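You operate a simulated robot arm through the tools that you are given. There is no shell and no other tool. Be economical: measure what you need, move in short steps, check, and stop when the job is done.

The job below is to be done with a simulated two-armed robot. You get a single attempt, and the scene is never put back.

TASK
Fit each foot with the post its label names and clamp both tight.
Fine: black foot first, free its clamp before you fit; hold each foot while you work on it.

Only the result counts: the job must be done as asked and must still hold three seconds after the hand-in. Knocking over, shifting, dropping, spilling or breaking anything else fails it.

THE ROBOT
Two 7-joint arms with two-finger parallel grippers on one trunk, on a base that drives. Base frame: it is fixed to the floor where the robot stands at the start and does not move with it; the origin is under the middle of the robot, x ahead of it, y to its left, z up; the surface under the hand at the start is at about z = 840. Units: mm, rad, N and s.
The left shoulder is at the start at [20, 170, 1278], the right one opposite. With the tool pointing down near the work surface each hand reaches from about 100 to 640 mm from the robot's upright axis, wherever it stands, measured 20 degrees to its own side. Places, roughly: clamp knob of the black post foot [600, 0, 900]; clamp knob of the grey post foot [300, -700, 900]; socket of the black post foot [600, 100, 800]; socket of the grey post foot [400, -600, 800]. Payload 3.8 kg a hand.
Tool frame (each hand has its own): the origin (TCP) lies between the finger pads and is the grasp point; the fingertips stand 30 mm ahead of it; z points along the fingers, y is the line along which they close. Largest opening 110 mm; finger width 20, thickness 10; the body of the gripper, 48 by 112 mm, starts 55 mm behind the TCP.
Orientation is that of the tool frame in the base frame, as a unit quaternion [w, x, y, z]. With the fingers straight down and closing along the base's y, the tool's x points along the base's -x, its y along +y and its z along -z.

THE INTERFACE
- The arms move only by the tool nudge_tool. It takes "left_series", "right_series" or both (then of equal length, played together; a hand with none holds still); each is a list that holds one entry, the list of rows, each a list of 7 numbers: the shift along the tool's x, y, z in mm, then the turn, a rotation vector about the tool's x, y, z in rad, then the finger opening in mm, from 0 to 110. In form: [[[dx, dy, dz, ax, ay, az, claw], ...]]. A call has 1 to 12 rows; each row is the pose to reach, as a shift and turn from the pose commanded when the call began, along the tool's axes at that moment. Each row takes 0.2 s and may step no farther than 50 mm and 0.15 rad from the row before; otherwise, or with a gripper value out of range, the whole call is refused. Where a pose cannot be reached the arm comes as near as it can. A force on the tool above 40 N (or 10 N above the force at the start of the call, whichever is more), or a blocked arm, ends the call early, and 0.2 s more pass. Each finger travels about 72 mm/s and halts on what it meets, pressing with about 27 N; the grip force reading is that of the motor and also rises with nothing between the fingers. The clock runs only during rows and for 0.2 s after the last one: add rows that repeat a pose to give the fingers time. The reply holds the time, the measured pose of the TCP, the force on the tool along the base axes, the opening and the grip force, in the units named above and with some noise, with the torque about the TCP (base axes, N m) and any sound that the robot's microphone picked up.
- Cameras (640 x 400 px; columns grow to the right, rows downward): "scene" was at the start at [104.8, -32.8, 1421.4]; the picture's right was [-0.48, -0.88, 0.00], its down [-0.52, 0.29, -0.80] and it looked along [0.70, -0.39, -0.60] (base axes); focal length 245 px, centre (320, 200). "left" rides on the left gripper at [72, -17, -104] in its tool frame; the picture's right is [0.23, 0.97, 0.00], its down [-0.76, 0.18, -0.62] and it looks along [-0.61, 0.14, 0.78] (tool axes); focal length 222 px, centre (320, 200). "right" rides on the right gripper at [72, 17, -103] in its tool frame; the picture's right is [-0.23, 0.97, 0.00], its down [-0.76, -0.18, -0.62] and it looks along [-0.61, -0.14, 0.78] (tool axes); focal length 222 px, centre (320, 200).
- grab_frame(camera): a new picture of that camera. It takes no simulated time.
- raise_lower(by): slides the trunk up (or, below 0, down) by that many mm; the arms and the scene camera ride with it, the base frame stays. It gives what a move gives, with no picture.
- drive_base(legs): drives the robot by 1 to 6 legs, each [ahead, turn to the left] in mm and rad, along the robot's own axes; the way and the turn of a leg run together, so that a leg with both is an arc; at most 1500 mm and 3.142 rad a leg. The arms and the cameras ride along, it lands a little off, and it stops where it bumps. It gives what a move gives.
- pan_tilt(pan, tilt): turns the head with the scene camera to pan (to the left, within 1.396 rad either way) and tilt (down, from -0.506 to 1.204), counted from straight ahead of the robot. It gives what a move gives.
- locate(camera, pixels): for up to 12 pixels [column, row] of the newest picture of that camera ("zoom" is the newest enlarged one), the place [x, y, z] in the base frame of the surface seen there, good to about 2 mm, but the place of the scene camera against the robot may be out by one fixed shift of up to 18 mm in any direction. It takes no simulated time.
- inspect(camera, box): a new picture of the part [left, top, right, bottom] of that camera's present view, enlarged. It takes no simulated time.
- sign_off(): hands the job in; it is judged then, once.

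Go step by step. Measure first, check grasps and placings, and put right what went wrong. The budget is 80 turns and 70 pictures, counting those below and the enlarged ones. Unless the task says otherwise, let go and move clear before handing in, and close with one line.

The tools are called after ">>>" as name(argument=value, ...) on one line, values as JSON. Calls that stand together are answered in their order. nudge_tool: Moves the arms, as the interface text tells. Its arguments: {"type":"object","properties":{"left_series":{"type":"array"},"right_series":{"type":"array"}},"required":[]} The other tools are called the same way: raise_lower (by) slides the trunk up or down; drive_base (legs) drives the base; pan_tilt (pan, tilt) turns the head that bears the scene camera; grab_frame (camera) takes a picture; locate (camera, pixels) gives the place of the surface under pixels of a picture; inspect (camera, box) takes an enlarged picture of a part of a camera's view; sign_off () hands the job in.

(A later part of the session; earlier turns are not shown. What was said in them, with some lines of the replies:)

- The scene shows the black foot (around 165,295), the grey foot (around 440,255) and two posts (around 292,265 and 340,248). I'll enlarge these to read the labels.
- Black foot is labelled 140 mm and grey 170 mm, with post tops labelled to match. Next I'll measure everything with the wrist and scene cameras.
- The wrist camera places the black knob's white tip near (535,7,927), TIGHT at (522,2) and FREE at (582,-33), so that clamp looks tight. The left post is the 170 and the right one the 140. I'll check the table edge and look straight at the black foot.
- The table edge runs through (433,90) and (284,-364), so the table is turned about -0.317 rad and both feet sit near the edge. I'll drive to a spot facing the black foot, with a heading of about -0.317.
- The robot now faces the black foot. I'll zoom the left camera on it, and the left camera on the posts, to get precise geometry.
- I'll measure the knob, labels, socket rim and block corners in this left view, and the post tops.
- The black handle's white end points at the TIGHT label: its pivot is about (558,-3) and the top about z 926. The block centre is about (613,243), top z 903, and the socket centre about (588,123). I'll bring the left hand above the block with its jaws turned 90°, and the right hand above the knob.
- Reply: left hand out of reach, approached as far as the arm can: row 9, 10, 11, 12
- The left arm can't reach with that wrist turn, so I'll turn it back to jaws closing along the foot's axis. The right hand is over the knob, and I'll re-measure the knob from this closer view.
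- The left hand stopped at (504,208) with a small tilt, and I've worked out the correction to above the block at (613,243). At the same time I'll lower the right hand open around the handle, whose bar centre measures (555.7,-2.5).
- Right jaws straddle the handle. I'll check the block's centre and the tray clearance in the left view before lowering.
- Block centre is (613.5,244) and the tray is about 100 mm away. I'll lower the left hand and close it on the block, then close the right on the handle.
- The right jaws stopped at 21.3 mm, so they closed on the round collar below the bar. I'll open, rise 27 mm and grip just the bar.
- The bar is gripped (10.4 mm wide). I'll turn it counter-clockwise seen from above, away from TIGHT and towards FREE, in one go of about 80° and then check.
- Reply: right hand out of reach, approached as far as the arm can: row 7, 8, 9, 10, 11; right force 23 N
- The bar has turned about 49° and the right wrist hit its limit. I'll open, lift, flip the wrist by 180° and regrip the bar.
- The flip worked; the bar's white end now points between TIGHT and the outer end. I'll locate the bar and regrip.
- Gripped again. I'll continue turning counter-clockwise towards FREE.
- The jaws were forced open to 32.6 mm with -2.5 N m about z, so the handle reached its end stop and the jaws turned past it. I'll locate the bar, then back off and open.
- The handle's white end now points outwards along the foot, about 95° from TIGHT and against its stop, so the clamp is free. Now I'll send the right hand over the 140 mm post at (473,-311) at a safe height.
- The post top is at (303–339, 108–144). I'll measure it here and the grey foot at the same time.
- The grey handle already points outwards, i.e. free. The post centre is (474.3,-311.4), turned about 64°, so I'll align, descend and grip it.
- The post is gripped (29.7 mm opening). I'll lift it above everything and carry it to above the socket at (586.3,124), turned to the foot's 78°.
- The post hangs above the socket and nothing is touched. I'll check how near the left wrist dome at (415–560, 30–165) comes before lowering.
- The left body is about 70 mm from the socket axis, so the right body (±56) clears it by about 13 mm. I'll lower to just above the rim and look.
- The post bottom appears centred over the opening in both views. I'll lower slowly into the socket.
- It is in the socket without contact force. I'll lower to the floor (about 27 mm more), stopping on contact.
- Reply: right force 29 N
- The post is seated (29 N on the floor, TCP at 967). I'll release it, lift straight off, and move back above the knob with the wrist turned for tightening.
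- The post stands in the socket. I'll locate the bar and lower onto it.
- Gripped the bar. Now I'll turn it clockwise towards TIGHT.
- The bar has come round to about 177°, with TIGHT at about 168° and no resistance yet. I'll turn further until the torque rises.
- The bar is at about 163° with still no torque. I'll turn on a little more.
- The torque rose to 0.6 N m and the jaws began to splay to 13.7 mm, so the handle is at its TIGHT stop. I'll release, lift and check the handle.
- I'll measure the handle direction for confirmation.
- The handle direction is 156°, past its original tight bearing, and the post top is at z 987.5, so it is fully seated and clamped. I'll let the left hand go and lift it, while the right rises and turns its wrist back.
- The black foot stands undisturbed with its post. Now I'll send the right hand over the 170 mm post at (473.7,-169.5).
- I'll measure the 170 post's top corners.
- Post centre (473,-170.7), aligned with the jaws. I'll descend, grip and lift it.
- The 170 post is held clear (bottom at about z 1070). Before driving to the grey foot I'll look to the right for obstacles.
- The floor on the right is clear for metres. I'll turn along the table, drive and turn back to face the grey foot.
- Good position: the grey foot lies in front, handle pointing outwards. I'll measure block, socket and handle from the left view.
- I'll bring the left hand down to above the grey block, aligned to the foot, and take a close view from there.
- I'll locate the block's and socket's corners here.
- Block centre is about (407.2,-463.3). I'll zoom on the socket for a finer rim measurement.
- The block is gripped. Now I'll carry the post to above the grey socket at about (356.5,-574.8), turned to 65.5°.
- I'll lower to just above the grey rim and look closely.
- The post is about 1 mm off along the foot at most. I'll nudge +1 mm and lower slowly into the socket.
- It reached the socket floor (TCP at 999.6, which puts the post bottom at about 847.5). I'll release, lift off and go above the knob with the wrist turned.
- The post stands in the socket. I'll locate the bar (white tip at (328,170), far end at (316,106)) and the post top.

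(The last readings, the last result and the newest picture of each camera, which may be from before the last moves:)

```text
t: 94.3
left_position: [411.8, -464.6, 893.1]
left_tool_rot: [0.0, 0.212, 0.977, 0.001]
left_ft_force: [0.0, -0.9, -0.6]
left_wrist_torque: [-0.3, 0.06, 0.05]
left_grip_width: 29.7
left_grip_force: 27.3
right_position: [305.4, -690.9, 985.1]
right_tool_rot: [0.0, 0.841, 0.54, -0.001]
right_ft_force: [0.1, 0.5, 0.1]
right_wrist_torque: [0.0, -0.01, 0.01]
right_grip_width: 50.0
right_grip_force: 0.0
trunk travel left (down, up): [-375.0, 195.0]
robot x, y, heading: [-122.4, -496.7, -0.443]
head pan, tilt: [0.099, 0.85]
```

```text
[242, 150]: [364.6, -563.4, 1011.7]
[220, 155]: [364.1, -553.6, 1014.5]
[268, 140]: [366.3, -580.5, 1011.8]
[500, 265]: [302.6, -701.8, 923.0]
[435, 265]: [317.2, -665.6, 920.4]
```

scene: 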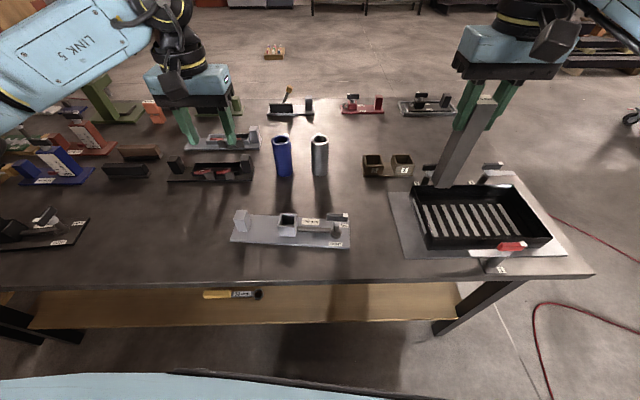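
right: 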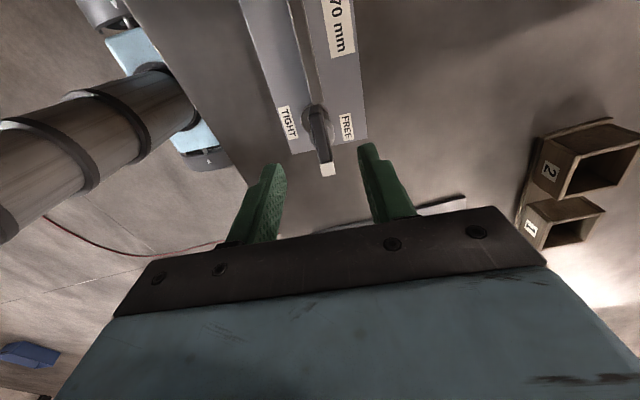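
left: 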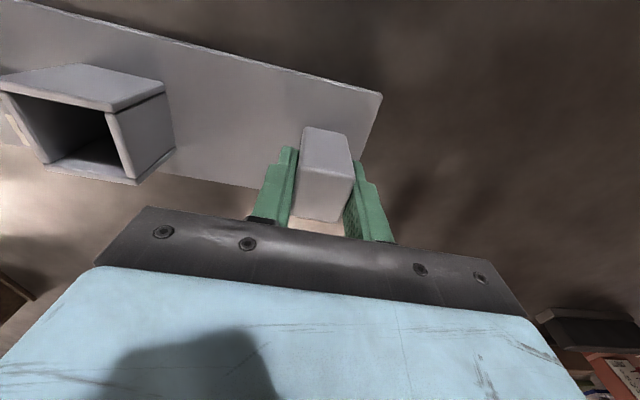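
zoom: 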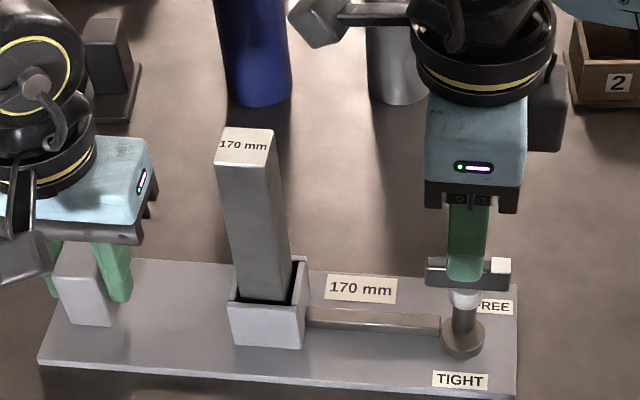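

The bar lies at 244°, aligned with the jaws, with its centre about 1.5 mm off. I'll descend, grip it and begin turning clockwise.

>>> nudge_tool(right_series=[[[0, 1.5, 25, 0, 0, 0, 40], [0, 1.5, 44, 0, 0, 0, 30], [0, 1.5, 44, 0, 0, 0, 10], [0, 1.5, 44, 0, 0, 0, 0], [0, 1.5, 44, 0, 0, 0, 0], [0, 1.5, 44, 0, 0, 0, 0]]])

>>> nudge_tool(right_series=[[[0, 0, 0, 0, 0, 0.14, 0], [0, 0, 0, 0, 0, 0.28, 0], [0, 0, 0, 0, 0, 0.42, 0], [0, 0, 0, 0, 0, 0.56, 0], [0, 0, 0, 0, 0, 0.7, 0], [0, 0, 0, 0, 0, 0.84, 0], [0, 0, 0, 0, 0, 0.98, 0], [0, 0, 0, 0, 0, 1.12, 0], [0, 0, 0, 0, 0, 1.26, 0], [0, 0, 0, 0, 0, 1.4, 0], [0, 0, 0, 0, 0, 1.5, 0], [0, 0, 0, 0, 0, 1.5, 0]]])

```text
t: 95.7
left_position: [411.0, -464.6, 892.0]
left_tool_rot: [0.0, 0.211, 0.977, 0.0]
left_ft_force: [-0.6, -0.2, 0.2]
left_wrist_torque: [-0.41, 0.08, -0.15]
left_grip_width: 29.9
left_grip_force: 26.9
right_position: [304.7, -691.5, 941.1]
right_tool_rot: [-0.001, 0.841, 0.541, 0.0]
right_ft_force: [-0.2, -0.9, -0.2]
right_wrist_torque: [-0.08, -0.04, -0.03]
right_grip_width: 10.5
right_grip_force: 27.0
trunk travel left (down, up): [-375.0, 195.0]
robot x, y, heading: [-124.1, -493.5, -0.442]
head pan, tilt: [0.099, 0.85]
```

```text
t: 98.3
left_position: [411.3, -463.9, 891.8]
left_tool_rot: [0.001, 0.212, 0.977, 0.002]
left_ft_force: [5.9, 16.2, -0.1]
left_wrist_torque: [-0.3, 0.44, -0.53]
left_grip_width: 30.0
left_grip_force: 25.5
right_position: [304.5, -693.0, 941.3]
right_tool_rot: [0.0, 0.984, -0.18, -0.001]
right_ft_force: [-7.6, -16.8, 0.0]
right_wrist_torque: [-0.34, 0.12, 0.03]
right_grip_width: 10.7
right_grip_force: 27.0
trunk travel left (down, up): [-375.0, 195.0]
robot x, y, heading: [-125.8, -494.3, -0.44]
head pan, tilt: [0.099, 0.85]
```

The bar is at about 159° with a 17 N side load from a slight offset. I'll relieve that by 2 mm and turn on to the stop.

>>> nudge_tool(right_series=[[[0, 2, 0, 0, 0, 0.06, 0], [0, 2, 0, 0, 0, 0.12, 0], [0, 2, 0, 0, 0, 0.18, 0], [0, 2, 0, 0, 0, 0.24, 0], [0, 2, 0, 0, 0, 0.3, 0], [0, 2, 0, 0, 0, 0.36, 0], [0, 2, 0, 0, 0, 0.36, 0]]])

>>> inspect(camera="right", box=[160, 50, 416, 210])

```text
t: 99.9
left_position: [411.9, -464.5, 892.9]
left_tool_rot: [-0.001, 0.211, 0.977, 0.001]
left_ft_force: [7.2, 15.0, 0.1]
left_wrist_torque: [-0.15, 0.04, -0.63]
left_grip_width: 29.8
left_grip_force: 27.1
right_position: [305.0, -693.5, 941.6]
right_tool_rot: [0.0, 0.936, -0.352, 0.0]
right_ft_force: [-3.3, -14.5, 3.1]
right_wrist_torque: [-0.27, 0.34, 0.67]
right_grip_width: 14.1
right_grip_force: 26.9
trunk travel left (down, up): [-375.0, 195.0]
robot x, y, heading: [-124.9, -495.4, -0.445]
head pan, tilt: [0.099, 0.85]
```

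```text
2.50 times, centred on (288, 130) of right
```

zoom: 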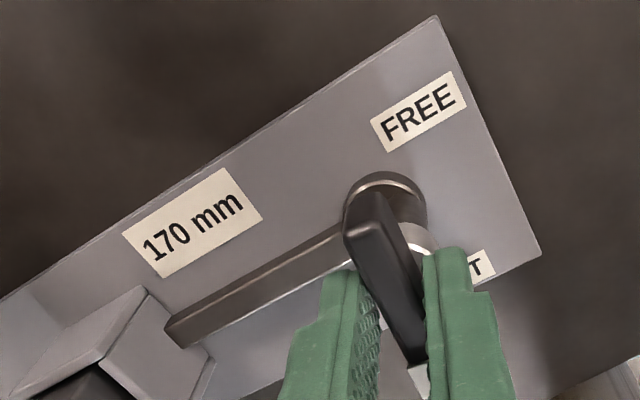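

Same signature as on the black foot (0.67 N m, jaws splaying to 14.1 mm), so the clamp is at its TIGHT stop. I'll release the right hand and lift it, then check the handle.

>>> nudge_tool(right_series=[[[0, 0, 0, 0, 0, -0.06, 15], [0, 0, 0, 0, 0, -0.1, 40], [0, 0, 0, 0, 0, -0.1, 50], [0, 0, -30, 0, 0, -0.1, 50], [0, 0, -70, 0, 0, -0.1, 50]]])

>>> grab_frame(camera="right")

```text
t: 101.1
left_position: [410.0, -464.6, 892.8]
left_tool_rot: [0.0, 0.213, 0.977, 0.0]
left_ft_force: [-2.1, -2.0, 0.5]
left_wrist_torque: [-0.27, 0.47, -0.2]
left_grip_width: 29.8
left_grip_force: 26.9
right_position: [306.7, -693.3, 1010.9]
right_tool_rot: [0.0, 0.953, -0.303, 0.0]
right_ft_force: [-0.5, 0.8, -0.3]
right_wrist_torque: [0.03, -0.01, 0.0]
right_grip_width: 49.8
right_grip_force: 0.1
trunk travel left (down, up): [-375.0, 195.0]
robot x, y, heading: [-127.8, -491.9, -0.437]
head pan, tilt: [0.099, 0.85]
```

```text
9 pictures are left
```

right: 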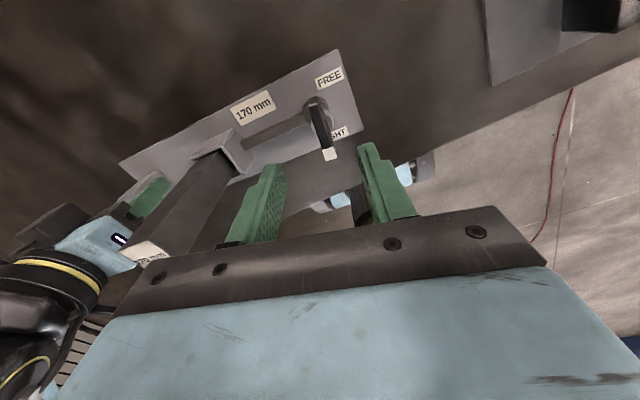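

I'll measure the handle direction and post top, then free and raise the left hand while the right rises clear.

>>> locate(camera="right", pixels=[[331, 154], [314, 102], [322, 128], [148, 250], [340, 133]])

>>> nudge_tool(left_series=[[[0, 0, 0, 0, 0, 0, 40], [0, 0, 0, 0, 0, 0, 55], [0, 0, 0, 0, 0, 0, 60], [0, 0, 0, 0, 0, 0, 60], [0, 0, -40, 0, 0, 0, 60], [0, 0, -80, 0, 0, 0, 60], [0, 0, -120, 0, 0, 0, 60], [0, 0, -160, 0, 0, 0, 60], [0, 0, -200, 0, 0, 0, 60], [0, 0, -240, 0, 0, 0, 60], [0, 0, -270, 0, 0, 0, 60]]], right_series=[[[0, 0, -30, 0, 0, 0, 50], [0, 0, -60, 0, 0, 0, 50], [0, 0, -90, 0, 0, 0, 50], [0, 0, -120, 0, 0, 0, 50], [0, 0, -150, 0, 0, 0, 50], [0, 0, -180, 0, 0, 0, 50], [0, 0, -180, 0, 0, 0, 50], [0, 0, -180, 0, 0, 0, 50], [0, 0, -180, 0, 0, 0, 50], [0, 0, -180, 0, 0, 0, 50], [0, 0, -180, 0, 0, 0, 50]]])

>>> grab_frame(camera="scene")

>>> inspect(camera="scene", box=[0, 150, 200, 275])

>>> inspect(camera="scene", box=[220, 150, 380, 250])

```text
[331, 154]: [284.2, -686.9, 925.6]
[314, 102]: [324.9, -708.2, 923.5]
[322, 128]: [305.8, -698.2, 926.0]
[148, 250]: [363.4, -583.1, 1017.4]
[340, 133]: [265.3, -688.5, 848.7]
```

```text
t: 103.5
left_position: [406.5, -461.4, 1163.9]
left_tool_rot: [0.001, 0.212, 0.977, 0.0]
left_ft_force: [0.8, 0.4, 0.7]
left_wrist_torque: [0.02, 0.02, 0.02]
left_grip_width: 59.9
left_grip_force: 0.0
right_position: [305.6, -695.0, 1192.0]
right_tool_rot: [0.001, 0.953, -0.303, 0.0]
right_ft_force: [0.5, -0.2, -0.6]
right_wrist_torque: [-0.01, -0.02, 0.0]
right_grip_width: 50.2
right_grip_force: 0.1
trunk travel left (down, up): [-375.0, 195.0]
robot x, y, heading: [-125.9, -495.0, -0.442]
head pan, tilt: [0.099, 0.85]
```

```text
8 pictures are left
```

scene: 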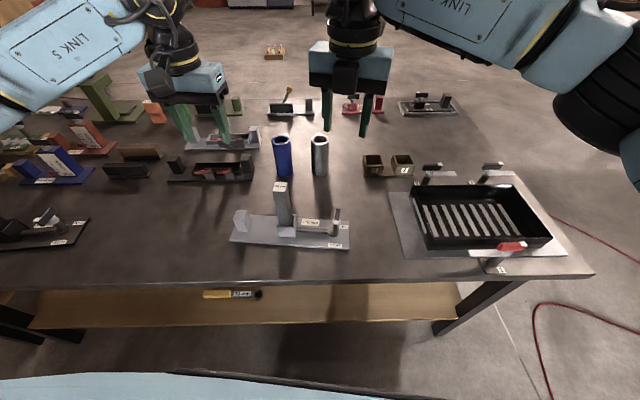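

```text
3.20 times, centred on (100, 212) of scene
```

zoom: 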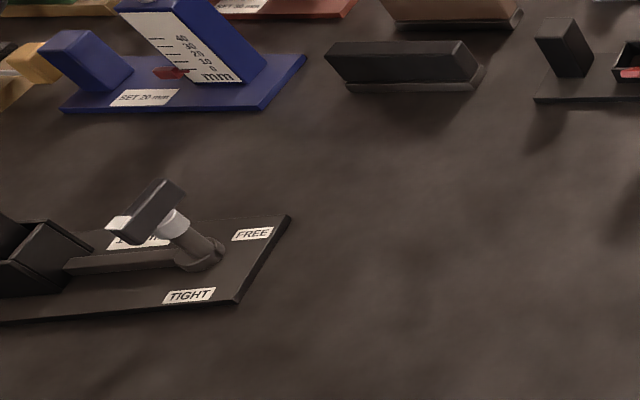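

```text
4.00 times, centred on (300, 200) of scene
```

zoom: 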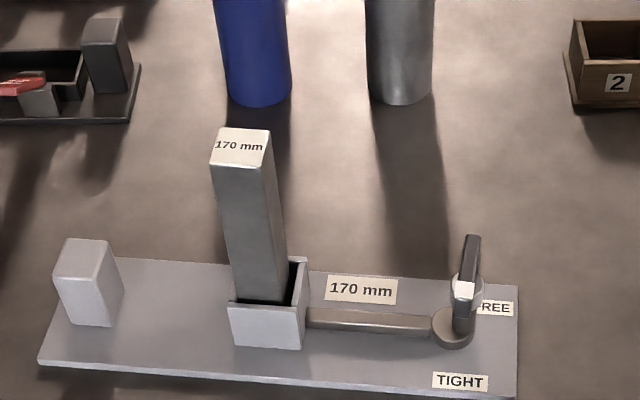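

Both posts are seated and clamped. The grey handle reads 152°, past its TIGHT mark at about 155°, with the post top at z 1017.4; the black handle reads about 160°, with its top at z 987.5. Both hands are clear and nothing else in the view has moved, so I'm handing in.

>>> sign_off()

```text
The job is handed in.
```

The job is handed in: the 140 mm post is in the black foot and the 170 mm post in the grey foot, with both clamps turned to TIGHT.
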